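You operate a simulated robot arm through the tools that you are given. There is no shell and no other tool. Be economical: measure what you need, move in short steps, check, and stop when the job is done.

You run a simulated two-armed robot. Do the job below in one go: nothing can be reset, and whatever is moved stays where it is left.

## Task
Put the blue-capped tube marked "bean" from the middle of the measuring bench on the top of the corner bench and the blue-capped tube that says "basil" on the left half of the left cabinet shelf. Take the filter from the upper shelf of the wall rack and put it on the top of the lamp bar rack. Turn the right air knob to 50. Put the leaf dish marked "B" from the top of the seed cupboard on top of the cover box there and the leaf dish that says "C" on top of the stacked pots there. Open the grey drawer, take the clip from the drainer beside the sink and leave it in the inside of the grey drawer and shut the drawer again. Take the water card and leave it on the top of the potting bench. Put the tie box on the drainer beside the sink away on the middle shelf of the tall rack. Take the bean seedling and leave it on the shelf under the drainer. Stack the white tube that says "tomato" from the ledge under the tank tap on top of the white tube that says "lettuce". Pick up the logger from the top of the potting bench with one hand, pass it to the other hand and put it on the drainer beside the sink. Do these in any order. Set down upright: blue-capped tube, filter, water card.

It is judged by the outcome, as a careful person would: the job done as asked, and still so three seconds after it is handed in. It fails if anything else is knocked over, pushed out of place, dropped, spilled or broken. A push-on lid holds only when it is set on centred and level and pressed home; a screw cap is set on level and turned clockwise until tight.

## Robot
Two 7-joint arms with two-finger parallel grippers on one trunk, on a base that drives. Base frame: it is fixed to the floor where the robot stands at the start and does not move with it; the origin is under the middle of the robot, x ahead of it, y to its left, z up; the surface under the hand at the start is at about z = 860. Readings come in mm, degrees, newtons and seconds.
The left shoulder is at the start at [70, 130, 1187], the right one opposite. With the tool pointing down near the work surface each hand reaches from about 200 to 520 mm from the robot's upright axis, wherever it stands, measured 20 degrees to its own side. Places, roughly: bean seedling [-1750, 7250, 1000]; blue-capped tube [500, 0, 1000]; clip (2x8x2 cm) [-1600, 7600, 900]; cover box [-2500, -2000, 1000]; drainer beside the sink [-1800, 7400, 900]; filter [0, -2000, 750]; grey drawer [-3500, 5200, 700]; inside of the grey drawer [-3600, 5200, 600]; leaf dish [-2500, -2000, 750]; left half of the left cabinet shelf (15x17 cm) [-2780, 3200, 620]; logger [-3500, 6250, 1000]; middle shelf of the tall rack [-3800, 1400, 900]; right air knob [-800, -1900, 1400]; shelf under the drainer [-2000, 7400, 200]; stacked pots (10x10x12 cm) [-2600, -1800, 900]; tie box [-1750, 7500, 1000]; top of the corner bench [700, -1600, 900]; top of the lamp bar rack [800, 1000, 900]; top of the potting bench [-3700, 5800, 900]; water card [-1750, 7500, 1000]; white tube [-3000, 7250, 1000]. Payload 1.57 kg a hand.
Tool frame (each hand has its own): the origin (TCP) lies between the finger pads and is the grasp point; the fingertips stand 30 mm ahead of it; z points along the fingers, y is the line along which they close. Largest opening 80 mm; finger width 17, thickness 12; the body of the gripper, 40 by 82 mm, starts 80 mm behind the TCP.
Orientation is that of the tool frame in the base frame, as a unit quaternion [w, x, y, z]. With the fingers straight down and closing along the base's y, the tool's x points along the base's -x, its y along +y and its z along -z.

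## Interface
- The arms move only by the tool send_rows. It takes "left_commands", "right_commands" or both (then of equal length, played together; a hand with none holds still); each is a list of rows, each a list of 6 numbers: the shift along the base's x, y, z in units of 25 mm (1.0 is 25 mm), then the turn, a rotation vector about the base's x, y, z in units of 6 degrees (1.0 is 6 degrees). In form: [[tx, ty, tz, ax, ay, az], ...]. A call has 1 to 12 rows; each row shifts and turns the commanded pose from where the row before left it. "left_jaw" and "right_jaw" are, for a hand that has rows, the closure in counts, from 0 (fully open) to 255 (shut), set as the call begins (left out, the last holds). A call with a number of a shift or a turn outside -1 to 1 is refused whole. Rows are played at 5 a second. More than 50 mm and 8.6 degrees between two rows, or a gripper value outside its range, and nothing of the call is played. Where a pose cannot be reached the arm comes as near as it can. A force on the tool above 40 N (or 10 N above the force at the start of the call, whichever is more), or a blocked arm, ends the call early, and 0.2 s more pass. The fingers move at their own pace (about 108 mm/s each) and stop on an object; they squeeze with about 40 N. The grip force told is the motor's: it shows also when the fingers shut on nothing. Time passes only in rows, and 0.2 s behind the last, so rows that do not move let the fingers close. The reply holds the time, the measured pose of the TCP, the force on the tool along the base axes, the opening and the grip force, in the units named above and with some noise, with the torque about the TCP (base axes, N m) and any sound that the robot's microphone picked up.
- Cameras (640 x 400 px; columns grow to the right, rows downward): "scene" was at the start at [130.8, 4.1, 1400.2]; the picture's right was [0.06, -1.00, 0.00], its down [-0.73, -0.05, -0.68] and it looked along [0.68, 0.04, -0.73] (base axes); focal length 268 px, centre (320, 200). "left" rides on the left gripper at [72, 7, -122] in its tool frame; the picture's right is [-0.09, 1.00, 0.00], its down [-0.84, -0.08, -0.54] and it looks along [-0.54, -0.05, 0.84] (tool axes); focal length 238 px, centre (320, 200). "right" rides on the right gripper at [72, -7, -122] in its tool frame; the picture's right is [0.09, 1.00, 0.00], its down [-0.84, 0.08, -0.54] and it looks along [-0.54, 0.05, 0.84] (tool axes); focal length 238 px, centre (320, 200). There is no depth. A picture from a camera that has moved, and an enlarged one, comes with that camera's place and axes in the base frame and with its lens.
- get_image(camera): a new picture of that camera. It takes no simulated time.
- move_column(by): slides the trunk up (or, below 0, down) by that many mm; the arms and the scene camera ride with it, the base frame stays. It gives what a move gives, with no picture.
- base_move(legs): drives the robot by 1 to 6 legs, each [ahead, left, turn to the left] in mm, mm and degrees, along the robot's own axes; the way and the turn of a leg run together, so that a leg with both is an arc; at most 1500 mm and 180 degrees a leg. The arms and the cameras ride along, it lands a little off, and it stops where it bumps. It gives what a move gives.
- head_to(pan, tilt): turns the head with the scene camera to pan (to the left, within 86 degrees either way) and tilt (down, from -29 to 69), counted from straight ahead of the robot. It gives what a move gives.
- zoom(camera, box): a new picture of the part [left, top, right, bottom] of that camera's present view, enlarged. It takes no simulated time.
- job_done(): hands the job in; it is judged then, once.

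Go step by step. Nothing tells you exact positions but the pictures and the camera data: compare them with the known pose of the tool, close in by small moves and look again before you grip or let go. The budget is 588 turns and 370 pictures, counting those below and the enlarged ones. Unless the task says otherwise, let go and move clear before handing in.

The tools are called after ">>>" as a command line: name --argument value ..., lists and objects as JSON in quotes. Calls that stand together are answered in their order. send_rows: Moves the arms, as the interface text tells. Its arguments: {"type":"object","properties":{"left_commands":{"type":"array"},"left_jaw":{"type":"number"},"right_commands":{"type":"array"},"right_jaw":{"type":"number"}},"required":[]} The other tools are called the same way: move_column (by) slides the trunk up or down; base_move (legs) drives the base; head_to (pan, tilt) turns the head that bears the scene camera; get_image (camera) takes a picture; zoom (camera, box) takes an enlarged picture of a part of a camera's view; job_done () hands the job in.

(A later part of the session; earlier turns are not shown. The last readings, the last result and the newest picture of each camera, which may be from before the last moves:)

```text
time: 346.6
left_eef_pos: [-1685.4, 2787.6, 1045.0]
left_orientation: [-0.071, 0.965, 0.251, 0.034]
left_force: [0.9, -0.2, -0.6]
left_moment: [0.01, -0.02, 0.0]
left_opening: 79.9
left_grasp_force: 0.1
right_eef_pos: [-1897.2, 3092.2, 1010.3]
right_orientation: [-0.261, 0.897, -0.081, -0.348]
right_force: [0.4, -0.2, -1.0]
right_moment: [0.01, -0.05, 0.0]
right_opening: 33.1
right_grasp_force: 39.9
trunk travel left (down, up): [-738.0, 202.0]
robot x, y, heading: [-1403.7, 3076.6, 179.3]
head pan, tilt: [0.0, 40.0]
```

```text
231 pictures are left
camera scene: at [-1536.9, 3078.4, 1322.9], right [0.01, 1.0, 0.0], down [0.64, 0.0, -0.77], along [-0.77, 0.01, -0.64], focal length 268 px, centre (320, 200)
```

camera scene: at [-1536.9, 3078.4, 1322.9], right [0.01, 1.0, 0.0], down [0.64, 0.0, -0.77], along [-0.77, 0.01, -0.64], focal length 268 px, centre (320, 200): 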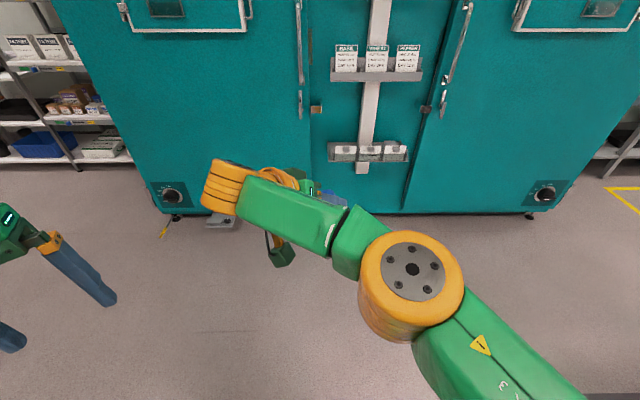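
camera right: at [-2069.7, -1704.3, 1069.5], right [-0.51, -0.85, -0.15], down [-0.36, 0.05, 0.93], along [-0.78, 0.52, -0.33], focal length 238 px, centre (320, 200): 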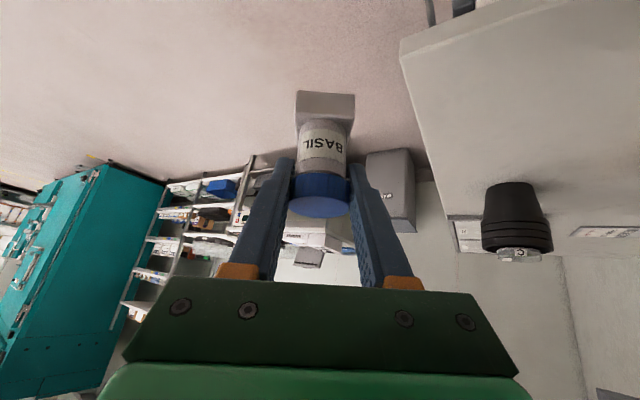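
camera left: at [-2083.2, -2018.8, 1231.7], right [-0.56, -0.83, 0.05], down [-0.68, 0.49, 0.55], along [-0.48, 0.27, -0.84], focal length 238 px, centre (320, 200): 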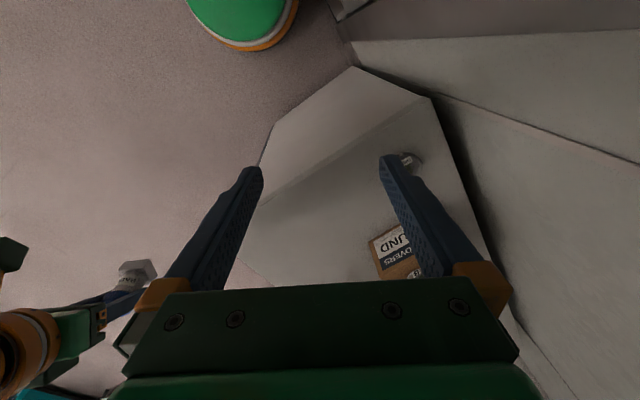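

I correct both hands' attitudes, which shifted when the arms were pushed, and bring the right hand outward.

>>> send_rows --right_commands '[[0.4, 0.7, 0, -0.705, -0.2, 0.453], [0.4, 0.7, 0, -0.705, -0.2, 0.453], [0.4, 0.7, 0, -0.705, -0.2, 0.453], [0.4, 0.7, 0, -0.705, -0.2, 0.453], [0.4, 0.7, 0, -0.705, -0.2, 0.453], [0.4, 0.7, 0, -0.705, -0.2, 0.453], [0, 0, 0, 0, 0, 0]]' --left_commands '[[0, 0.5, 0.5, -0.225, 0.112, -0.806], [0, 0.5, 0.5, -0.225, 0.112, -0.806], [0, 0.5, 0.5, -0.225, 0.112, -0.806], [0, 0.5, 0.5, -0.225, 0.112, -0.806], [0, 0.5, 0.5, -0.225, 0.112, -0.806], [0, 0.5, 0.5, -0.225, 0.112, -0.806], [0, 0, 0, 0, 0, 0]]'

>>> get_image --camera "right"

>>> get_image --camera "scene"

```text
time: 348.2
left_eef_pos: [-1686.3, 2862.4, 1120.3]
left_orientation: [0.001, 1.0, 0.0, 0.001]
left_force: [-0.4, -0.4, -0.3]
left_moment: [-0.01, -0.01, -0.03]
left_opening: 80.2
left_grasp_force: 0.0
right_eef_pos: [-1837.2, 3196.8, 1011.3]
right_orientation: [-0.011, 0.954, -0.011, -0.298]
right_force: [-0.7, -0.8, -1.7]
right_moment: [-0.03, 0.01, 0.01]
right_opening: 33.1
right_grasp_force: 40.4
trunk travel left (down, up): [-738.0, 202.0]
robot x, y, heading: [-1403.0, 3082.0, 179.6]
head pan, tilt: [0.0, 40.0]
```

```text
230 pictures are left
camera right: at [-1707.3, 3199.8, 1071.2], right [0.05, -1.0, -0.07], down [-0.38, -0.08, 0.92], along [-0.92, -0.02, -0.38], focal length 238 px, centre (320, 200)
```

right: 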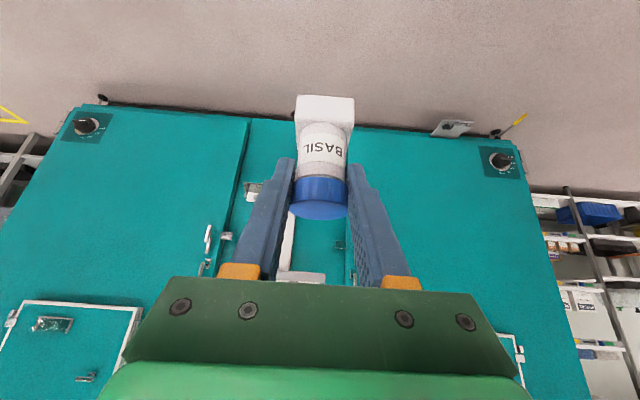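

```text
229 pictures are left
camera scene: at [-1537.2, 3077.8, 1322.9], right [0.01, 1.0, 0.0], down [0.64, 0.0, -0.77], along [-0.77, 0.01, -0.64], focal length 268 px, centre (320, 200)
```

scene: 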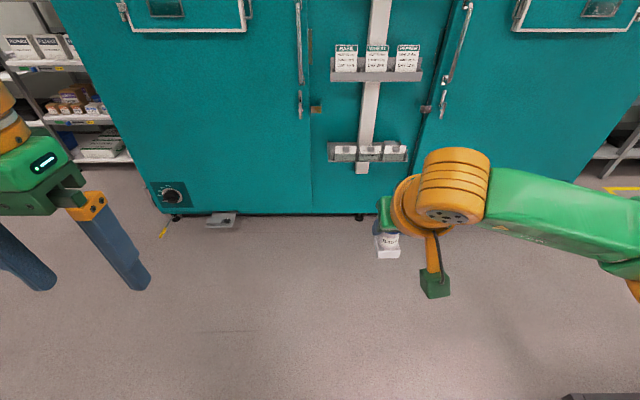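

>>> zoom --camera "right" --box '[260, 70, 380, 240]'

>>> zoom --camera "scene" --box '[350, 180, 430, 280]'

```text
2.35 times, centred on (320, 155) of right
camera zoom: at [-1707.3, 3199.8, 1071.2], right [0.05, -1.0, -0.07], down [-0.38, -0.08, 0.92], along [-0.92, -0.02, -0.38], focal length 561 px, centre (320, 306)
```

zoom: 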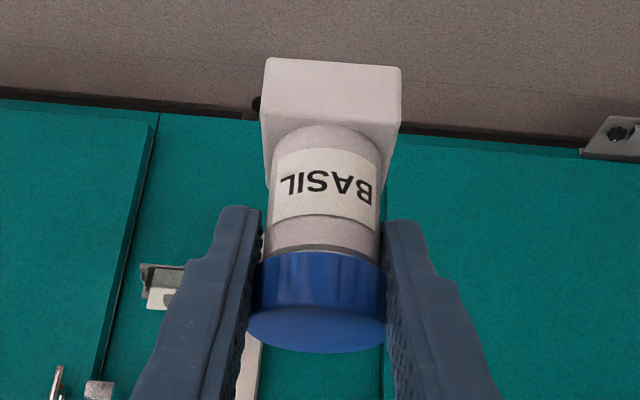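

```text
4.00 times, centred on (390, 230) of scene
camera zoom: at [-1537.2, 3077.8, 1322.9], right [0.01, 1.0, 0.0], down [0.64, 0.0, -0.77], along [-0.77, 0.01, -0.64], focal length 1072 px, centre (40, 80)
```

zoom: 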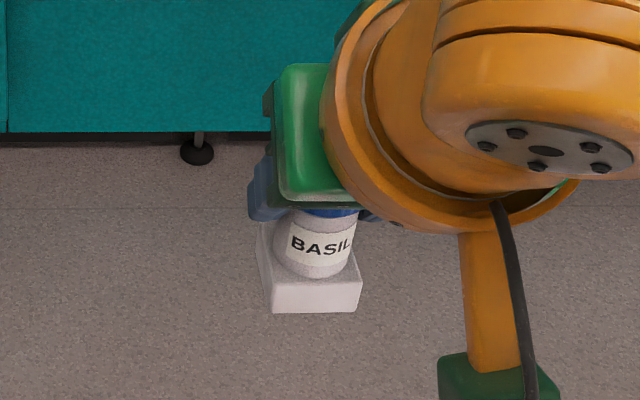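

Basil leans about 4°, so I correct that, lower the trunk to approach height, and drive toward the shelf.

>>> send_rows --right_commands '[[0, 0, 0, 0, -0.67, 0], [0, 0, 0, 0, 0, 0]]'

>>> move_column --by -190

>>> base_move --legs '[[0, -15, 0], [600, 0, 0]]'

>>> head_to --pan 0 --tilt 35

>>> get_image --camera "scene"

>>> get_image --camera "right"

```text
time: 348.8
left_eef_pos: [-1686.4, 2862.6, 1119.3]
left_orientation: [0.0, 1.0, 0.001, 0.001]
left_force: [1.3, 0.5, -0.2]
left_moment: [-0.02, 0.0, 0.01]
left_opening: 80.4
left_grasp_force: 0.0
right_eef_pos: [-1837.2, 3197.6, 1012.5]
right_orientation: [-0.013, 0.964, -0.012, -0.264]
right_force: [1.1, -0.7, -0.3]
right_moment: [-0.01, 0.02, 0.0]
right_opening: 33.1
right_grasp_force: 39.7
trunk travel left (down, up): [-738.0, 202.0]
robot x, y, heading: [-1405.3, 3079.7, 179.4]
head pan, tilt: [0.0, 40.0]
```

```text
time: 350.9
left_eef_pos: [-1685.3, 2861.6, 929.3]
left_orientation: [0.001, 1.0, 0.0, 0.001]
left_force: [-0.2, 0.0, -1.1]
left_moment: [0.04, -0.04, 0.02]
left_opening: 80.0
left_grasp_force: 0.0
right_eef_pos: [-1836.3, 3199.0, 821.7]
right_orientation: [-0.013, 0.964, -0.011, -0.264]
right_force: [0.3, -0.6, 0.1]
right_moment: [0.02, 0.0, -0.01]
right_opening: 33.2
right_grasp_force: 39.4
trunk travel left (down, up): [-548.0, 392.0]
robot x, y, heading: [-1405.0, 3085.7, 179.5]
head pan, tilt: [0.0, 40.0]
```

```text
time: 354.7
left_eef_pos: [-2290.8, 2878.6, 929.6]
left_orientation: [0.0, 1.0, 0.004, 0.002]
left_force: [-0.1, 0.9, 0.7]
left_moment: [0.0, -0.03, -0.02]
left_opening: 80.0
left_grasp_force: 0.0
right_eef_pos: [-2443.1, 3212.9, 820.9]
right_orientation: [-0.012, 0.964, -0.007, -0.265]
right_force: [-1.0, -0.8, -0.9]
right_moment: [-0.05, -0.02, -0.01]
right_opening: 33.4
right_grasp_force: 40.4
trunk travel left (down, up): [-548.0, 392.0]
robot x, y, heading: [-2004.7, 3095.3, 180.2]
head pan, tilt: [0.0, 40.0]
```

```text
time: 355.4
left_eef_pos: [-2289.6, 2878.1, 930.8]
left_orientation: [0.0, 1.0, 0.005, 0.001]
left_force: [0.2, 0.2, -0.6]
left_moment: [-0.02, 0.04, 0.0]
left_opening: 80.2
left_grasp_force: 0.1
right_eef_pos: [-2443.3, 3211.7, 820.8]
right_orientation: [-0.011, 0.964, -0.007, -0.265]
right_force: [0.2, -0.1, 0.4]
right_moment: [0.01, 0.01, 0.0]
right_opening: 33.2
right_grasp_force: 40.3
trunk travel left (down, up): [-548.0, 392.0]
robot x, y, heading: [-2009.8, 3094.5, 180.1]
head pan, tilt: [0.0, 35.0]
```

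```text
226 pictures are left
camera scene: at [-2146.2, 3095.3, 1140.5], right [0.0, 1.0, 0.0], down [0.57, 0.0, -0.82], along [-0.82, 0.0, -0.57], focal length 268 px, centre (320, 200)
```

scene: 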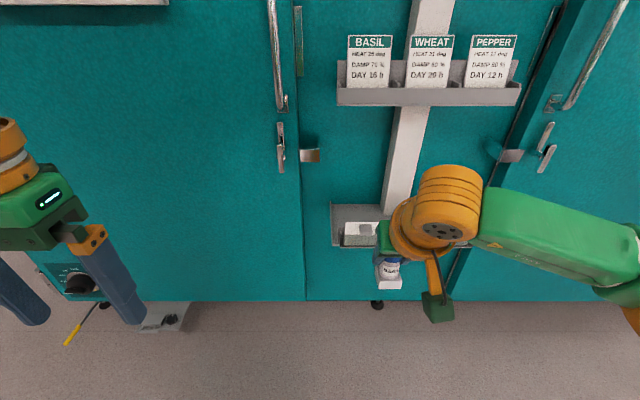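

```text
225 pictures are left
camera right: at [-2318.9, 3215.3, 889.8], right [0.06, -1.0, -0.06], down [-0.44, -0.08, 0.89], along [-0.89, -0.02, -0.45], focal length 238 px, centre (320, 200)
```

right: 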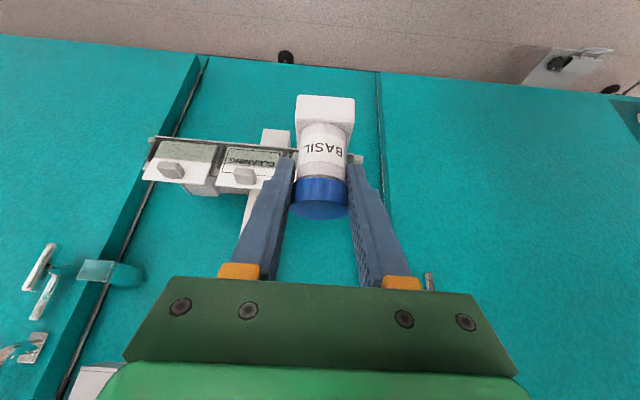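

>>> base_move --legs '[[200, 0, 0]]'

>>> get_image --camera "right"

>>> get_image --camera "scene"

```text
time: 356.9
left_eef_pos: [-2489.4, 2878.1, 929.5]
left_orientation: [-0.001, 1.0, 0.004, 0.001]
left_force: [-0.4, 0.0, 0.9]
left_moment: [0.01, -0.01, 0.04]
left_opening: 80.3
left_grasp_force: 0.1
right_eef_pos: [-2641.7, 3212.2, 820.2]
right_orientation: [-0.011, 0.964, -0.007, -0.266]
right_force: [0.2, -0.1, -0.5]
right_moment: [0.03, 0.01, 0.0]
right_opening: 33.1
right_grasp_force: 40.2
trunk travel left (down, up): [-548.0, 392.0]
robot x, y, heading: [-2207.0, 3094.5, 179.8]
head pan, tilt: [0.0, 35.0]
```

```text
224 pictures are left
camera right: at [-2517.3, 3215.8, 889.9], right [0.06, -1.0, -0.06], down [-0.44, -0.08, 0.89], along [-0.89, -0.02, -0.45], focal length 238 px, centre (320, 200)
```

right: 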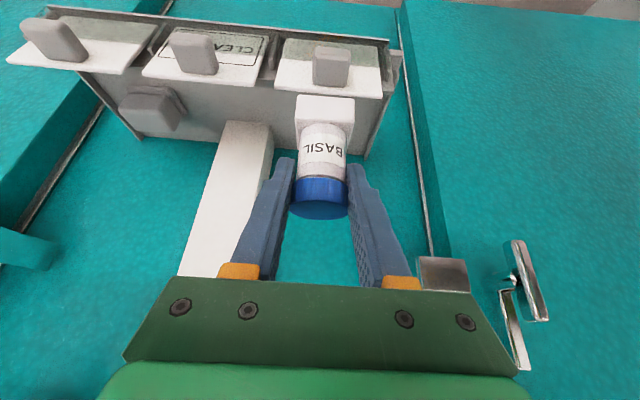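

```text
223 pictures are left
camera scene: at [-2344.6, 3095.5, 1140.5], right [0.0, 1.0, 0.0], down [0.57, 0.0, -0.82], along [-0.82, 0.0, -0.57], focal length 268 px, centre (320, 200)
```

scene: 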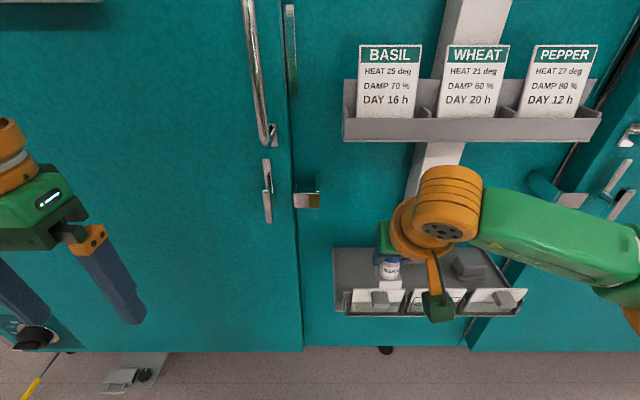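

The view is clear. I drive another 118 mm so basil is over the left half.

>>> base_move --legs '[[118, 0, 0]]'

>>> get_image --camera "right"

>>> get_image --camera "scene"

```text
time: 358.2
left_eef_pos: [-2606.4, 2879.0, 930.1]
left_orientation: [-0.001, 1.0, 0.004, 0.0]
left_force: [0.5, 0.4, -0.1]
left_moment: [0.0, -0.01, 0.04]
left_opening: 79.9
left_grasp_force: 0.1
right_eef_pos: [-2757.7, 3213.5, 821.2]
right_orientation: [-0.011, 0.964, -0.008, -0.266]
right_force: [0.0, -0.2, -0.6]
right_moment: [-0.01, 0.02, -0.01]
right_opening: 33.0
right_grasp_force: 40.0
trunk travel left (down, up): [-548.0, 392.0]
robot x, y, heading: [-2320.8, 3098.2, 180.0]
head pan, tilt: [0.0, 35.0]
```

```text
222 pictures are left
camera right: at [-2633.6, 3216.4, 890.0], right [0.06, -1.0, -0.06], down [-0.44, -0.08, 0.89], along [-0.89, -0.02, -0.45], focal length 238 px, centre (320, 200)
```

right: 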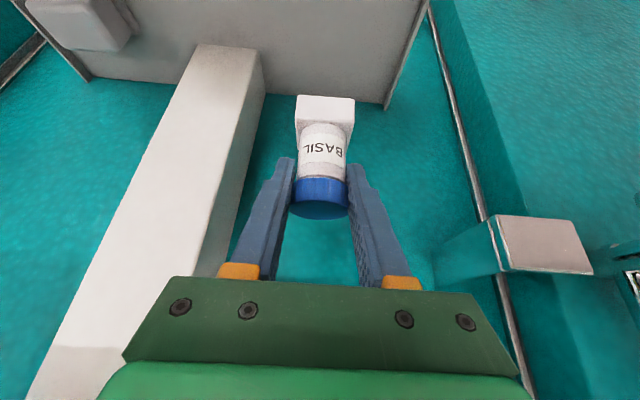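

```text
221 pictures are left
camera scene: at [-2461.0, 3095.9, 1140.6], right [0.0, 1.0, 0.0], down [0.57, 0.0, -0.82], along [-0.82, 0.0, -0.57], focal length 268 px, centre (320, 200)
```

scene: 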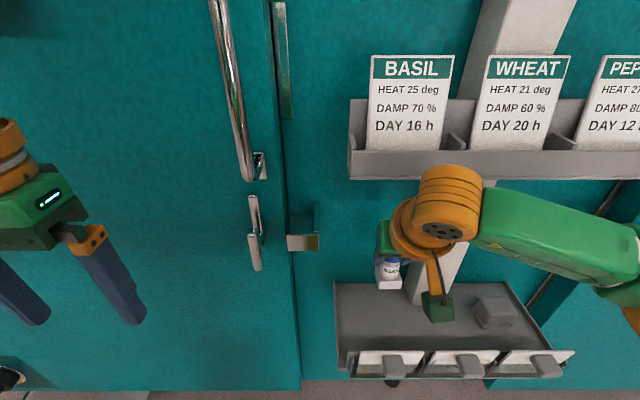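

Clear all round. I lower with the column in steps.

>>> move_column --by -90

>>> get_image --camera "right"

>>> move_column --by -6

```text
time: 359.4
left_eef_pos: [-2605.8, 2880.5, 838.7]
left_orientation: [0.0, 1.0, 0.004, 0.0]
left_force: [0.1, -0.1, -0.8]
left_moment: [-0.02, 0.04, -0.01]
left_opening: 80.2
left_grasp_force: 0.1
right_eef_pos: [-2758.8, 3213.8, 731.9]
right_orientation: [-0.011, 0.964, -0.007, -0.266]
right_force: [0.2, -0.1, -0.4]
right_moment: [0.02, 0.01, -0.01]
right_opening: 33.2
right_grasp_force: 40.0
trunk travel left (down, up): [-458.0, 482.0]
robot x, y, heading: [-2323.1, 3093.6, 180.4]
head pan, tilt: [0.0, 35.0]
```

```text
220 pictures are left
camera right: at [-2633.7, 3216.4, 799.9], right [0.06, -1.0, -0.06], down [-0.44, -0.08, 0.89], along [-0.89, -0.02, -0.45], focal length 238 px, centre (320, 200)
```

right: 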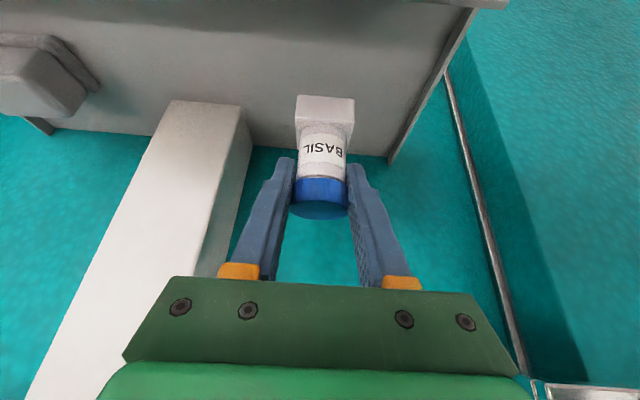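

```text
time: 360.0
left_eef_pos: [-2606.4, 2879.5, 832.6]
left_orientation: [-0.001, 1.0, 0.004, 0.001]
left_force: [0.0, -0.1, -0.1]
left_moment: [0.0, 0.01, 0.02]
left_opening: 80.1
left_grasp_force: 0.0
right_eef_pos: [-2758.8, 3212.3, 725.4]
right_orientation: [-0.012, 0.964, -0.008, -0.264]
right_force: [0.4, -0.1, -0.1]
right_moment: [0.01, 0.01, -0.01]
right_opening: 33.3
right_grasp_force: 40.8
trunk travel left (down, up): [-452.0, 488.0]
robot x, y, heading: [-2321.3, 3096.7, 180.0]
head pan, tilt: [0.0, 35.0]
```

>>> send_rows --right_commands '[[0, 0, -0.2, 0, 0, 0], [0, 0, 0, 0, 0, 0]]'

>>> send_rows --right_commands '[[0, 0, -0.2, 0, 0, 0], [0, 0, 0, 0, 0, 0]]'

>>> send_rows --right_commands '[[0, 0, -0.15, 0, 0, 0], [0, 0, 0, 0, 0, 0]]'

```text
time: 360.6
left_eef_pos: [-2605.3, 2879.4, 834.0]
left_orientation: [0.0, 1.0, 0.004, 0.001]
left_force: [0.5, -0.8, 0.1]
left_moment: [0.02, 0.04, 0.02]
left_opening: 79.9
left_grasp_force: 0.0
right_eef_pos: [-2758.9, 3212.7, 720.1]
right_orientation: [-0.012, 0.964, -0.007, -0.265]
right_force: [-0.4, -0.6, -0.8]
right_moment: [-0.01, 0.01, 0.01]
right_opening: 33.3
right_grasp_force: 39.9
trunk travel left (down, up): [-452.0, 488.0]
robot x, y, heading: [-2323.5, 3100.3, 179.7]
head pan, tilt: [0.0, 35.0]
```

```text
time: 361.2
left_eef_pos: [-2605.8, 2878.0, 834.5]
left_orientation: [0.0, 1.0, 0.004, 0.0]
left_force: [-1.0, 0.2, 0.1]
left_moment: [0.0, -0.02, -0.03]
left_opening: 80.1
left_grasp_force: 0.0
right_eef_pos: [-2758.3, 3214.0, 714.8]
right_orientation: [-0.011, 0.965, -0.008, -0.264]
right_force: [0.5, -0.9, 0.4]
right_moment: [-0.02, -0.02, 0.01]
right_opening: 32.9
right_grasp_force: 39.7
trunk travel left (down, up): [-452.0, 488.0]
robot x, y, heading: [-2323.9, 3095.5, 179.8]
head pan, tilt: [0.0, 35.0]
```

```text
time: 361.8
left_eef_pos: [-2605.1, 2878.6, 834.5]
left_orientation: [0.0, 1.0, 0.004, 0.001]
left_force: [0.3, 0.2, -0.6]
left_moment: [0.01, -0.02, -0.04]
left_opening: 79.9
left_grasp_force: 0.0
right_eef_pos: [-2759.0, 3213.0, 712.3]
right_orientation: [-0.011, 0.964, -0.009, -0.265]
right_force: [0.5, -0.7, 0.4]
right_moment: [0.0, 0.0, 0.01]
right_opening: 33.3
right_grasp_force: 39.8
trunk travel left (down, up): [-452.0, 488.0]
robot x, y, heading: [-2322.5, 3094.6, 179.8]
head pan, tilt: [0.0, 35.0]
```

>>> zoom --camera "scene" --box '[330, 220, 460, 340]'

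>>> send_rows --right_commands '[[0, 0, -0.16, 0, 0, 0], [0, 0, -0.1, 0, 0, 0]]'

>>> send_rows --right_commands '[[0, 0, -0.16, 0, 0, 0], [0, 0, -0.1, 0, 0, 0]]'

```text
3.33 times, centred on (395, 280) of scene
camera zoom: at [-2461.4, 3095.9, 1044.5], right [0.0, 1.0, 0.0], down [0.57, 0.0, -0.82], along [-0.82, 0.0, -0.57], focal length 893 px, centre (70, -67)
```

zoom: 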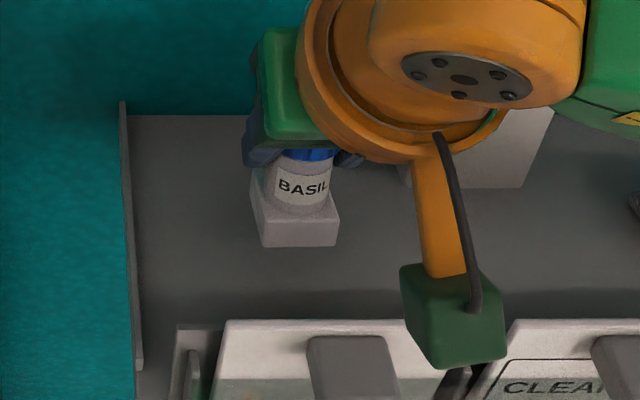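

```text
time: 362.4
left_eef_pos: [-2606.0, 2879.7, 835.1]
left_orientation: [0.0, 1.0, 0.004, 0.001]
left_force: [0.0, -0.6, 0.0]
left_moment: [-0.01, 0.02, 0.0]
left_opening: 79.9
left_grasp_force: 0.1
right_eef_pos: [-2758.1, 3214.0, 705.3]
right_orientation: [-0.011, 0.964, -0.008, -0.265]
right_force: [-0.8, 0.2, 0.5]
right_moment: [-0.03, -0.01, 0.01]
right_opening: 33.0
right_grasp_force: 40.1
trunk travel left (down, up): [-452.0, 488.0]
robot x, y, heading: [-2324.5, 3096.3, 179.7]
head pan, tilt: [0.0, 35.0]
```

```text
time: 363.0
left_eef_pos: [-2606.3, 2880.2, 833.3]
left_orientation: [0.0, 1.0, 0.004, 0.001]
left_force: [0.0, -0.1, 0.1]
left_moment: [0.01, 0.03, 0.02]
left_opening: 79.9
left_grasp_force: 0.1
right_eef_pos: [-2758.7, 3213.5, 698.6]
right_orientation: [-0.011, 0.964, -0.008, -0.265]
right_force: [0.6, 0.1, -0.6]
right_moment: [0.03, 0.01, 0.02]
right_opening: 32.9
right_grasp_force: 40.5
trunk travel left (down, up): [-452.0, 488.0]
robot x, y, heading: [-2322.9, 3100.5, 179.7]
head pan, tilt: [0.0, 35.0]
```

>>> send_rows --right_commands '[[0, 0, -0.16, 0, 0, 0], [0, 0, -0.1, 0, 0, 0]]'

>>> send_rows --right_commands '[[0, 0, -0.12, 0, 0, 0], [0, 0, -0.08, 0, 0, 0]]'

>>> zoom --camera "scene" --box '[330, 220, 460, 340]'

```text
time: 363.6
left_eef_pos: [-2606.6, 2879.5, 833.7]
left_orientation: [0.001, 1.0, 0.003, 0.001]
left_force: [-0.5, 0.8, -0.5]
left_moment: [0.02, -0.04, -0.02]
left_opening: 80.0
left_grasp_force: 0.0
right_eef_pos: [-2759.6, 3212.8, 692.8]
right_orientation: [-0.012, 0.964, -0.008, -0.266]
right_force: [0.2, 0.4, -1.3]
right_moment: [-0.01, 0.0, 0.0]
right_opening: 33.3
right_grasp_force: 39.8
trunk travel left (down, up): [-452.0, 488.0]
robot x, y, heading: [-2326.1, 3096.3, 179.8]
head pan, tilt: [0.0, 35.0]
```

```text
time: 364.2
left_eef_pos: [-2605.5, 2878.6, 833.4]
left_orientation: [0.0, 1.0, 0.004, 0.0]
left_force: [-0.1, -0.5, 0.1]
left_moment: [0.01, 0.03, 0.04]
left_opening: 80.0
left_grasp_force: 0.0
right_eef_pos: [-2757.6, 3213.8, 686.5]
right_orientation: [-0.011, 0.964, -0.008, -0.265]
right_force: [-0.5, 0.2, -1.2]
right_moment: [0.02, -0.02, -0.04]
right_opening: 33.3
right_grasp_force: 40.0
trunk travel left (down, up): [-452.0, 488.0]
robot x, y, heading: [-2327.9, 3093.5, 180.0]
head pan, tilt: [0.0, 35.0]
```

```text
3.33 times, centred on (395, 280) of scene
camera zoom: at [-2461.4, 3095.9, 1044.5], right [0.0, 1.0, 0.0], down [0.57, 0.0, -0.82], along [-0.82, 0.0, -0.57], focal length 893 px, centre (70, -67)
```

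zoom: 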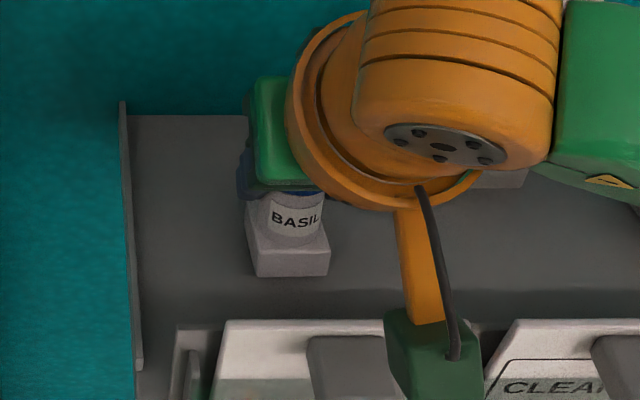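

>>> send_rows --right_commands '[[0, 0, -0.12, 0, 0, 0], [0, 0, -0.08, 0, 0, 0]]'

>>> send_rows --right_commands '[[0, 0, -0.12, 0, 0, 0], [0, 0, -0.08, 0, 0, 0]]'

>>> send_rows --right_commands '[[0, 0, -0.12, 0, 0, 0], [0, 0, -0.08, 0, 0, 0]]'

```text
time: 364.8
left_eef_pos: [-2604.5, 2878.2, 834.7]
left_orientation: [0.0, 1.0, 0.003, -0.001]
left_force: [-0.3, 0.6, 0.6]
left_moment: [0.01, 0.01, -0.03]
left_opening: 80.2
left_grasp_force: 0.1
right_eef_pos: [-2757.5, 3213.4, 683.8]
right_orientation: [-0.01, 0.963, -0.008, -0.267]
right_force: [-2.2, 1.1, 13.9]
right_moment: [-0.2, 0.44, -0.02]
right_opening: 33.5
right_grasp_force: 40.6
trunk travel left (down, up): [-452.0, 488.0]
robot x, y, heading: [-2323.8, 3096.9, 179.6]
head pan, tilt: [0.0, 35.0]
```

```text
time: 365.4
left_eef_pos: [-2600.1, 2877.9, 835.5]
left_orientation: [0.0, 1.0, 0.004, -0.003]
left_force: [-0.3, 0.8, -0.1]
left_moment: [0.01, -0.02, 0.0]
left_opening: 79.8
left_grasp_force: 0.0
right_eef_pos: [-2755.9, 3212.0, 682.3]
right_orientation: [-0.01, 0.963, -0.007, -0.27]
right_force: [2.7, 2.0, 34.2]
right_moment: [-0.15, 0.78, -0.04]
right_opening: 33.7
right_grasp_force: 39.9
trunk travel left (down, up): [-452.0, 488.0]
robot x, y, heading: [-2324.3, 3094.8, 180.1]
head pan, tilt: [0.0, 35.0]
```

```text
time: 366.0
left_eef_pos: [-2598.4, 2878.5, 836.7]
left_orientation: [0.0, 1.0, 0.004, -0.004]
left_force: [-0.2, 0.4, 0.5]
left_moment: [0.0, 0.0, -0.01]
left_opening: 79.9
left_grasp_force: 0.0
right_eef_pos: [-2752.2, 3213.0, 675.8]
right_orientation: [-0.011, 0.963, -0.007, -0.269]
right_force: [10.4, 2.3, 35.1]
right_moment: [-0.23, 0.27, 0.02]
right_opening: 32.7
right_grasp_force: 39.8
trunk travel left (down, up): [-452.0, 488.0]
robot x, y, heading: [-2325.2, 3097.9, 179.9]
head pan, tilt: [0.0, 35.0]
```

Contact is made but pressing too hard. I ease up and check how it stands.

>>> send_rows --right_commands '[[0, 0, 0.2, 0, 0, 0], [0, 0, 0, 0, 0, 0]]'

>>> zoom --camera "scene" --box '[330, 220, 460, 340]'

>>> zoom --camera "right" --box '[240, 60, 400, 240]'

```text
time: 366.6
left_eef_pos: [-2604.8, 2879.4, 834.2]
left_orientation: [0.001, 1.0, 0.003, 0.0]
left_force: [0.9, -0.5, 1.0]
left_moment: [0.0, -0.03, -0.01]
left_opening: 80.1
left_grasp_force: 0.0
right_eef_pos: [-2758.0, 3211.1, 675.9]
right_orientation: [-0.012, 0.964, -0.007, -0.265]
right_force: [2.4, -0.3, 5.4]
right_moment: [-0.15, 0.06, 0.05]
right_opening: 31.9
right_grasp_force: 40.3
trunk travel left (down, up): [-452.0, 488.0]
robot x, y, heading: [-2324.5, 3097.6, 179.8]
head pan, tilt: [0.0, 35.0]
```

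```text
3.33 times, centred on (395, 280) of scene
camera zoom: at [-2459.7, 3095.4, 1044.4], right [0.0, 1.0, 0.0], down [0.57, 0.0, -0.82], along [-0.82, 0.0, -0.57], focal length 893 px, centre (70, -67)
```

zoom: 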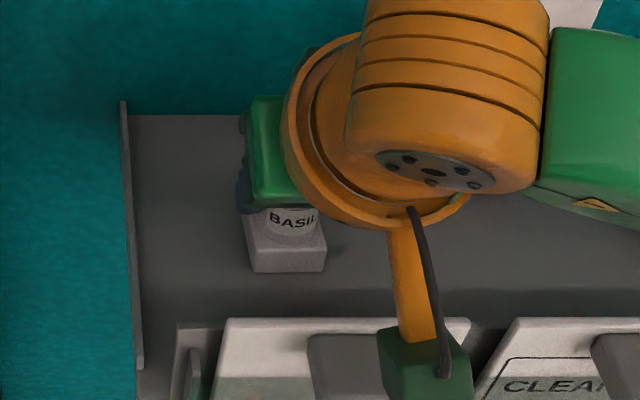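

```text
2.22 times, centred on (320, 150) of right
camera zoom: at [-2632.7, 3215.7, 745.1], right [0.06, -1.0, -0.07], down [-0.45, -0.08, 0.89], along [-0.89, -0.02, -0.45], focal length 530 px, centre (320, 311)
```

zoom: 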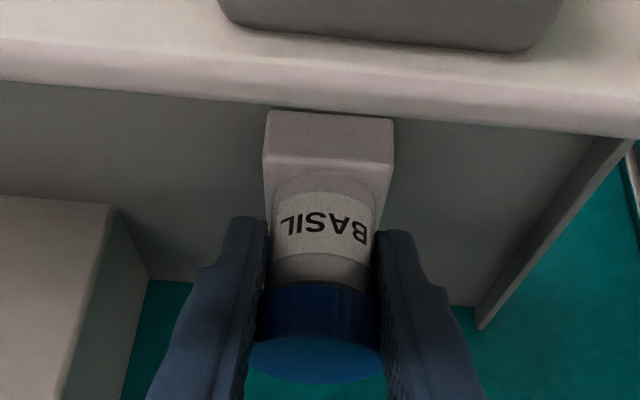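

Basil sits flat on the shelf. I open moderately and withdraw along the tool axis.

>>> send_rows --right_commands '[[0, 0, 0, 0, 0, 0], [0, 0, 0, 0, 0, 0], [0, 0, 0, 0, 0, 0]]' --right_jaw 50

>>> send_rows --right_commands '[[0.2, 0, 0.4, 0, 0, 0], [0.4, 0, 0.8, 0, 0, 0], [0.4, 0, 0.9, 0, 0, 0], [0.4, 0, 0.9, 0, 0, 0], [0.4, 0, 0.9, 0, 0, 0], [0, 0, 0, 0, 0, 0]]'

>>> get_image --camera "right"

```text
time: 367.4
left_eef_pos: [-2606.3, 2879.8, 833.4]
left_orientation: [0.0, 1.0, 0.004, 0.001]
left_force: [0.9, 0.3, 0.1]
left_moment: [0.01, -0.01, 0.03]
left_opening: 79.9
left_grasp_force: 0.0
right_eef_pos: [-2758.5, 3213.7, 676.9]
right_orientation: [-0.012, 0.964, -0.008, -0.265]
right_force: [0.0, 0.1, -0.3]
right_moment: [0.02, -0.02, 0.0]
right_opening: 64.6
right_grasp_force: 0.0
trunk travel left (down, up): [-452.0, 488.0]
robot x, y, heading: [-2322.7, 3096.4, 179.9]
head pan, tilt: [0.0, 35.0]
```

```text
time: 368.8
left_eef_pos: [-2606.0, 2879.5, 834.4]
left_orientation: [0.0, 1.0, 0.003, 0.001]
left_force: [0.7, -1.0, -0.6]
left_moment: [-0.03, 0.01, -0.01]
left_opening: 80.1
left_grasp_force: 0.0
right_eef_pos: [-2714.1, 3214.5, 775.1]
right_orientation: [-0.011, 0.964, -0.008, -0.264]
right_force: [0.0, -0.4, 0.3]
right_moment: [-0.03, 0.01, 0.0]
right_opening: 64.5
right_grasp_force: 0.2
trunk travel left (down, up): [-452.0, 488.0]
robot x, y, heading: [-2322.4, 3102.4, 180.0]
head pan, tilt: [0.0, 35.0]
```

```text
215 pictures are left
camera right: at [-2589.0, 3216.2, 843.2], right [0.06, -1.0, -0.06], down [-0.44, -0.08, 0.89], along [-0.89, -0.02, -0.45], focal length 238 px, centre (320, 200)
```

right: 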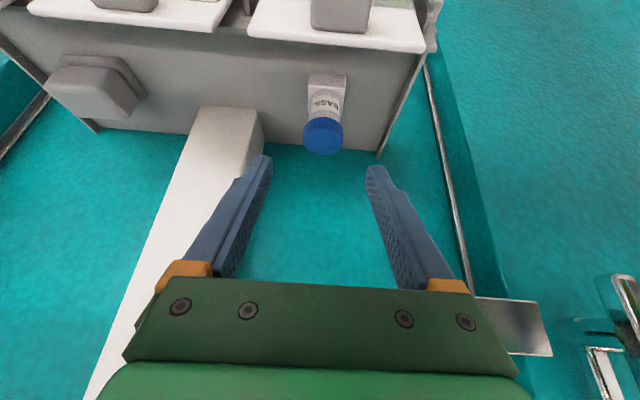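

Basil stands upright on the left half. I back off, restore the right hand, raise the trunk and turn toward +y to view the far area.

>>> base_move --legs '[[-250, 0, 0]]'

>>> send_rows --right_commands '[[0.5, 0, 0.8, 0, -1, 0], [0.5, 0, 0.8, 0, -1, 0], [0.5, 0, 0.8, 0, -1, 0], [0.5, 0, 0.8, 0, -1, 0], [0.5, 0, 0.8, 0, -1, 0], [0, 0, 0, 0, -0.12, 0]]' --right_jaw 0

>>> move_column --by 240

>>> base_move --legs '[[0, 0, -90]]'

>>> head_to --pan 0 --tilt 15

>>> get_image --camera "scene"

```text
time: 370.6
left_eef_pos: [-2356.8, 2877.9, 832.6]
left_orientation: [0.0, 1.0, 0.005, 0.0]
left_force: [-0.3, -0.3, -0.3]
left_moment: [0.05, -0.04, 0.02]
left_opening: 79.9
left_grasp_force: 0.1
right_eef_pos: [-2464.7, 3212.1, 774.6]
right_orientation: [-0.011, 0.964, -0.007, -0.266]
right_force: [1.0, -0.7, -0.6]
right_moment: [-0.01, -0.02, -0.02]
right_opening: 64.5
right_grasp_force: 0.2
trunk travel left (down, up): [-452.0, 488.0]
robot x, y, heading: [-2076.2, 3100.1, 180.0]
head pan, tilt: [0.0, 35.0]
```

```text
time: 372.0
left_eef_pos: [-2358.4, 2878.5, 833.5]
left_orientation: [0.0, 1.0, 0.005, 0.001]
left_force: [0.4, -0.2, -0.1]
left_moment: [0.0, -0.04, 0.0]
left_opening: 80.0
left_grasp_force: 0.0
right_eef_pos: [-2402.5, 3211.9, 875.8]
right_orientation: [-0.012, 1.0, -0.005, -0.001]
right_force: [-0.2, 0.3, 0.5]
right_moment: [0.05, -0.04, 0.01]
right_opening: 79.7
right_grasp_force: 0.1
trunk travel left (down, up): [-452.0, 488.0]
robot x, y, heading: [-2078.6, 3096.5, 180.0]
head pan, tilt: [0.0, 35.0]
```

```text
time: 374.5
left_eef_pos: [-2356.9, 2877.8, 1073.4]
left_orientation: [0.0, 1.0, 0.005, 0.0]
left_force: [0.2, 0.7, 0.4]
left_moment: [-0.04, 0.0, 0.0]
left_opening: 79.9
left_grasp_force: 0.0
right_eef_pos: [-2403.1, 3212.1, 1114.8]
right_orientation: [-0.012, 1.0, -0.005, -0.001]
right_force: [-0.7, -1.2, -0.8]
right_moment: [0.04, 0.0, 0.02]
right_opening: 80.0
right_grasp_force: 0.1
trunk travel left (down, up): [-692.0, 248.0]
robot x, y, heading: [-2075.8, 3096.4, 180.2]
head pan, tilt: [0.0, 35.0]
```

```text
time: 378.7
left_eef_pos: [-2294.7, 3376.6, 1072.9]
left_orientation: [0.001, 0.713, -0.701, 0.001]
left_force: [-0.2, -0.1, -0.4]
left_moment: [0.02, 0.0, 0.01]
left_opening: 80.1
left_grasp_force: 0.2
right_eef_pos: [-1962.5, 3424.8, 1114.5]
right_orientation: [-0.009, 0.707, -0.707, 0.008]
right_force: [0.4, 0.0, 0.3]
right_moment: [0.0, -0.01, 0.01]
right_opening: 79.9
right_grasp_force: 0.1
trunk travel left (down, up): [-692.0, 248.0]
robot x, y, heading: [-2070.6, 3097.8, 90.5]
head pan, tilt: [0.0, 35.0]
```

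```text
time: 379.5
left_eef_pos: [-2296.3, 3376.0, 1073.7]
left_orientation: [0.001, 0.713, -0.701, 0.0]
left_force: [0.4, -0.2, -0.5]
left_moment: [0.0, -0.03, -0.03]
left_opening: 80.0
left_grasp_force: 0.1
right_eef_pos: [-1962.3, 3425.4, 1114.4]
right_orientation: [0.008, -0.707, 0.707, -0.009]
right_force: [-0.2, 0.0, 0.4]
right_moment: [-0.02, -0.01, 0.01]
right_opening: 80.0
right_grasp_force: 0.0
trunk travel left (down, up): [-692.0, 248.0]
robot x, y, heading: [-2075.5, 3093.3, 90.4]
head pan, tilt: [0.0, 15.0]
```

```text
214 pictures are left
camera scene: at [-2075.3, 3238.9, 1316.4], right [1.0, 0.01, 0.0], down [0.0, -0.26, -0.97], along [-0.01, 0.97, -0.26], focal length 268 px, centre (320, 200)
```

scene: 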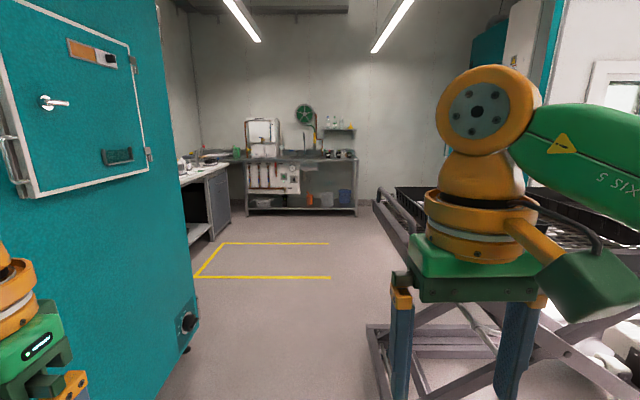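

The corridor on the left is clear. I drive up toward the potting bench and look around.

>>> base_move --legs '[[0, 280, 0], [1500, 0, 0], [900, 0, 0]]'

>>> head_to --pan 50 --tilt 25

>>> get_image --camera "scene"

>>> head_to --pan -5 --tilt 18

>>> get_image --camera "scene"

```text
time: 392.9
left_eef_pos: [-2554.6, 5792.0, 1074.8]
left_orientation: [0.001, 0.708, -0.707, 0.0]
left_force: [-0.1, -0.4, -0.3]
left_moment: [-0.02, -0.01, 0.0]
left_opening: 80.0
left_grasp_force: 0.2
right_eef_pos: [-2221.6, 5835.5, 1115.6]
right_orientation: [0.01, -0.702, 0.712, -0.008]
right_force: [-1.0, 0.5, 0.2]
right_moment: [-0.01, 0.02, -0.02]
right_opening: 80.1
right_grasp_force: 0.1
trunk travel left (down, up): [-692.0, 248.0]
robot x, y, heading: [-2340.0, 5508.1, 89.6]
head pan, tilt: [0.0, 15.0]
```

```text
time: 394.1
left_eef_pos: [-2553.5, 5793.0, 1073.4]
left_orientation: [0.0, -0.707, 0.708, -0.001]
left_force: [-0.3, 0.2, 0.2]
left_moment: [0.0, 0.01, 0.03]
left_opening: 79.9
left_grasp_force: 0.1
right_eef_pos: [-2220.8, 5835.8, 1115.2]
right_orientation: [0.009, -0.702, 0.713, -0.009]
right_force: [0.1, 0.2, 0.8]
right_moment: [-0.03, -0.02, -0.04]
right_opening: 80.2
right_grasp_force: 0.0
trunk travel left (down, up): [-692.0, 248.0]
robot x, y, heading: [-2338.2, 5508.3, 89.5]
head pan, tilt: [50.0, 25.0]
```

```text
213 pictures are left
camera scene: at [-2407.6, 5618.3, 1300.3], right [0.65, 0.76, 0.0], down [0.32, -0.27, -0.91], along [-0.69, 0.59, -0.42], focal length 268 px, centre (320, 200)
```

scene: 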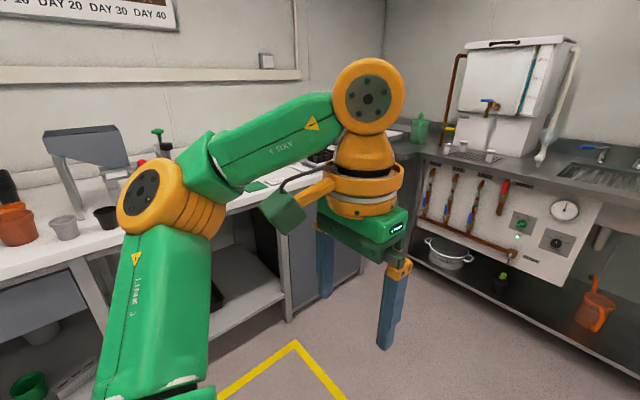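

```text
time: 395.3
left_eef_pos: [-2554.5, 5792.7, 1073.8]
left_orientation: [0.001, 0.708, -0.707, 0.001]
left_force: [-0.4, 0.2, 0.7]
left_moment: [0.01, 0.01, -0.02]
left_opening: 80.0
left_grasp_force: 0.0
right_eef_pos: [-2221.0, 5835.3, 1115.5]
right_orientation: [0.008, -0.702, 0.712, -0.009]
right_force: [-0.1, -0.6, -0.6]
right_moment: [0.0, 0.0, 0.01]
right_opening: 79.7
right_grasp_force: 0.0
trunk travel left (down, up): [-692.0, 248.0]
robot x, y, heading: [-2338.4, 5510.3, 89.6]
head pan, tilt: [-5.0, 18.0]
```

```text
212 pictures are left
camera scene: at [-2328.8, 5651.3, 1311.6], right [1.0, -0.1, 0.0], down [-0.03, -0.31, -0.95], along [0.09, 0.95, -0.31], focal length 268 px, centre (320, 200)
```

scene: 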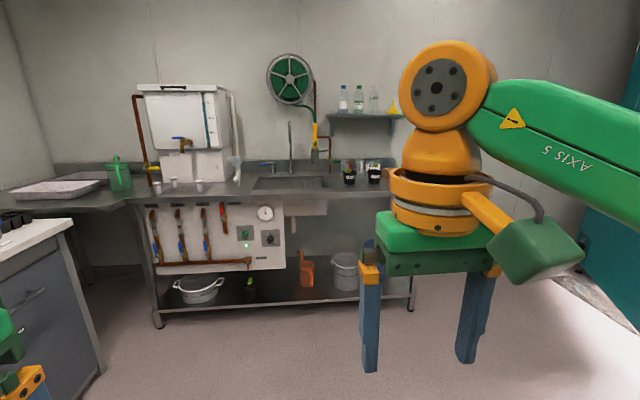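

I turn left to face the potting bench and the grey drawer.

>>> base_move --legs '[[0, 0, 90], [0, 250, 0]]'

>>> head_to --pan 0 --tilt 30

>>> get_image --camera "scene"

```text
time: 401.0
left_eef_pos: [-2620.2, 5041.7, 1074.2]
left_orientation: [0.0, 1.0, 0.005, 0.0]
left_force: [-0.1, 0.8, 0.1]
left_moment: [-0.02, 0.01, -0.03]
left_opening: 79.9
left_grasp_force: 0.1
right_eef_pos: [-2666.9, 5375.3, 1113.7]
right_orientation: [-0.011, 1.0, -0.004, 0.0]
right_force: [0.0, -0.4, -0.5]
right_moment: [0.01, 0.01, -0.01]
right_opening: 80.2
right_grasp_force: 0.0
trunk travel left (down, up): [-692.0, 248.0]
robot x, y, heading: [-2339.4, 5258.0, -179.9]
head pan, tilt: [-5.0, 18.0]
```

```text
time: 401.8
left_eef_pos: [-2619.5, 5040.1, 1072.8]
left_orientation: [0.0, 1.0, 0.005, 0.0]
left_force: [0.0, 0.7, 0.1]
left_moment: [0.0, -0.01, 0.0]
left_opening: 79.7
left_grasp_force: 0.0
right_eef_pos: [-2666.4, 5374.0, 1115.2]
right_orientation: [-0.012, 1.0, -0.004, -0.001]
right_force: [0.5, 0.2, 0.2]
right_moment: [0.03, 0.02, 0.01]
right_opening: 80.0
right_grasp_force: 0.1
trunk travel left (down, up): [-692.0, 248.0]
robot x, y, heading: [-2339.8, 5259.9, -179.9]
head pan, tilt: [0.0, 30.0]
```

```text
211 pictures are left
camera scene: at [-2478.4, 5257.5, 1292.4], right [0.0, 1.0, 0.0], down [0.5, 0.0, -0.87], along [-0.87, 0.0, -0.5], focal length 268 px, centre (320, 200)
```

scene: 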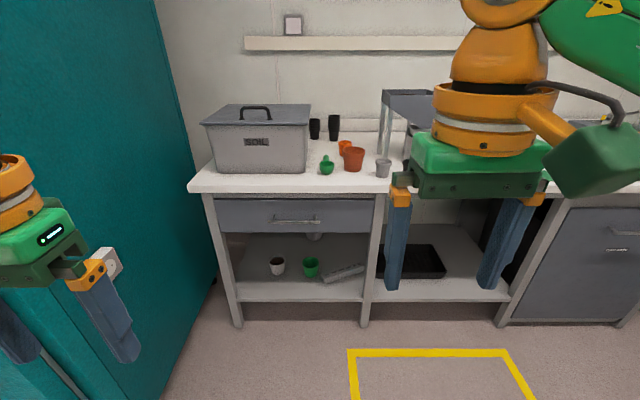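

The drawer with its bar handle is at about (-3290,5166,733). I bring the left hand level and roll it so the fingers close vertically on the bar.

>>> send_rows --left_commands '[[-0.7, 0.2, 0, 0, 1, 0], [-0.7, 0.2, 0, 0, 1, 0], [-0.7, 0.2, 0, 0, 1, 0], [-0.7, 0.2, 0, 0, 1, 0], [-0.7, 0.2, 0, 0, 1, 0], [-0.7, 0.2, 0, 0, 1, 0], [-0.7, 0.2, 0, 0, 1, 0], [-0.7, 0, 0, 0, 1, 0], [-0.7, 0, 0, 0, 1, 0], [-0.7, 0, 0, 0, 1, 0], [-0.7, 0, 0, 0, 1, 0], [-0.7, 0, 0, 0, 1, 0]]' --left_jaw 0

>>> send_rows --left_commands '[[0, 0, 0, 0, 1, 0], [0, 0, 0, 0, 1, 0], [0, 0, 0, 0, 1, 0], [0, 0, 0, 0, 0, 0]]'

>>> send_rows --left_commands '[[0, 0, 0, 1, 0, 0], [0, 0, 0, 1, 0, 0], [0, 0, 0, 1, 0, 0], [0, 0, 0, 1, 0, 0], [0, 0, 0, 1, 0, 0], [0, 0, 0, 1, 0, 0], [0, 0, 0, 1, 0, 0], [0, 0, 0, 1, 0, 0], [0, 0, 0, 1, 0, 0], [0, 0, 0, 1, 0, 0], [0, 0, 0, 1, 0, 0], [0, 0, 0, 1, 0, 0]]'

>>> send_rows --left_commands '[[0, 0, 0, 1, 0, 0], [0, 0, 0, 1, 0, 0], [0, 0, 0, 1, 0, 0], [0, 0, 0, 0, 0, 0]]'

>>> get_image --camera "scene"

```text
time: 404.4
left_eef_pos: [-2830.1, 5074.5, 1073.5]
left_orientation: [-0.003, 0.809, 0.004, -0.587]
left_force: [-0.2, 0.6, 0.1]
left_moment: [-0.01, -0.02, 0.02]
left_opening: 80.0
left_grasp_force: 0.1
right_eef_pos: [-2666.6, 5373.8, 1114.1]
right_orientation: [-0.012, 1.0, -0.003, 0.0]
right_force: [0.0, -0.7, 0.8]
right_moment: [-0.04, -0.02, 0.0]
right_opening: 80.3
right_grasp_force: 0.1
trunk travel left (down, up): [-692.0, 248.0]
robot x, y, heading: [-2341.8, 5260.7, -179.8]
head pan, tilt: [0.0, 30.0]
```

```text
time: 405.4
left_eef_pos: [-2827.3, 5062.2, 1083.4]
left_orientation: [-0.003, 0.728, 0.003, -0.686]
left_force: [-0.6, -0.7, 0.3]
left_moment: [-0.02, 0.01, -0.02]
left_opening: 80.2
left_grasp_force: 0.0
left hand out of reach, approached as far as the arm can: row 3
right_eef_pos: [-2666.2, 5374.6, 1114.4]
right_orientation: [-0.012, 1.0, -0.003, 0.0]
right_force: [-0.3, -0.5, -0.2]
right_moment: [-0.03, 0.02, -0.03]
right_opening: 80.1
right_grasp_force: 0.1
trunk travel left (down, up): [-692.0, 248.0]
robot x, y, heading: [-2337.8, 5259.6, -180.0]
head pan, tilt: [0.0, 30.0]
```

```text
time: 407.9
left_eef_pos: [-2828.0, 5060.9, 1083.6]
left_orientation: [-0.431, 0.587, 0.406, -0.552]
left_force: [0.2, 0.2, -0.3]
left_moment: [0.0, -0.01, -0.01]
left_opening: 80.2
left_grasp_force: 0.0
right_eef_pos: [-2665.6, 5374.7, 1114.3]
right_orientation: [-0.013, 1.0, -0.003, 0.0]
right_force: [-0.6, -0.8, 0.1]
right_moment: [0.03, 0.0, -0.01]
right_opening: 79.9
right_grasp_force: 0.2
trunk travel left (down, up): [-692.0, 248.0]
robot x, y, heading: [-2336.4, 5260.4, -180.0]
head pan, tilt: [0.0, 30.0]
```

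```text
time: 408.9
left_eef_pos: [-2827.2, 5050.5, 1074.1]
left_orientation: [0.518, -0.512, -0.488, 0.482]
left_force: [-0.9, -1.1, 1.1]
left_moment: [0.01, 0.04, 0.01]
left_opening: 79.8
left_grasp_force: 0.1
left hand out of reach, approached as far as the arm can: row 1, 3
right_eef_pos: [-2666.5, 5373.9, 1113.9]
right_orientation: [-0.012, 1.0, -0.003, 0.0]
right_force: [-0.7, -0.9, 0.2]
right_moment: [-0.01, 0.0, 0.01]
right_opening: 80.1
right_grasp_force: 0.0
trunk travel left (down, up): [-692.0, 248.0]
robot x, y, heading: [-2336.4, 5258.4, -179.8]
head pan, tilt: [0.0, 30.0]
```

```text
210 pictures are left
camera scene: at [-2478.4, 5257.8, 1292.3], right [0.0, 1.0, 0.0], down [0.5, 0.0, -0.87], along [-0.87, 0.0, -0.5], focal length 268 px, centre (320, 200)
```

scene: 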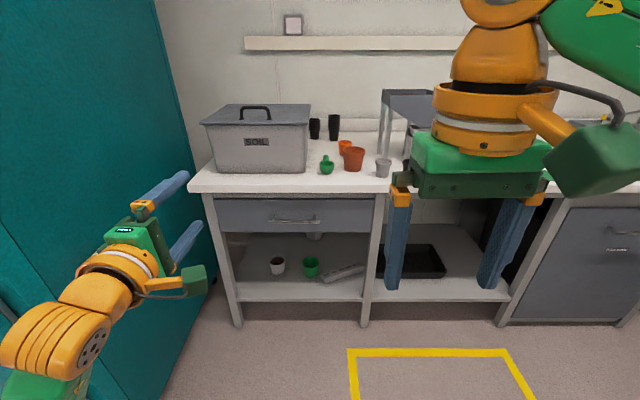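

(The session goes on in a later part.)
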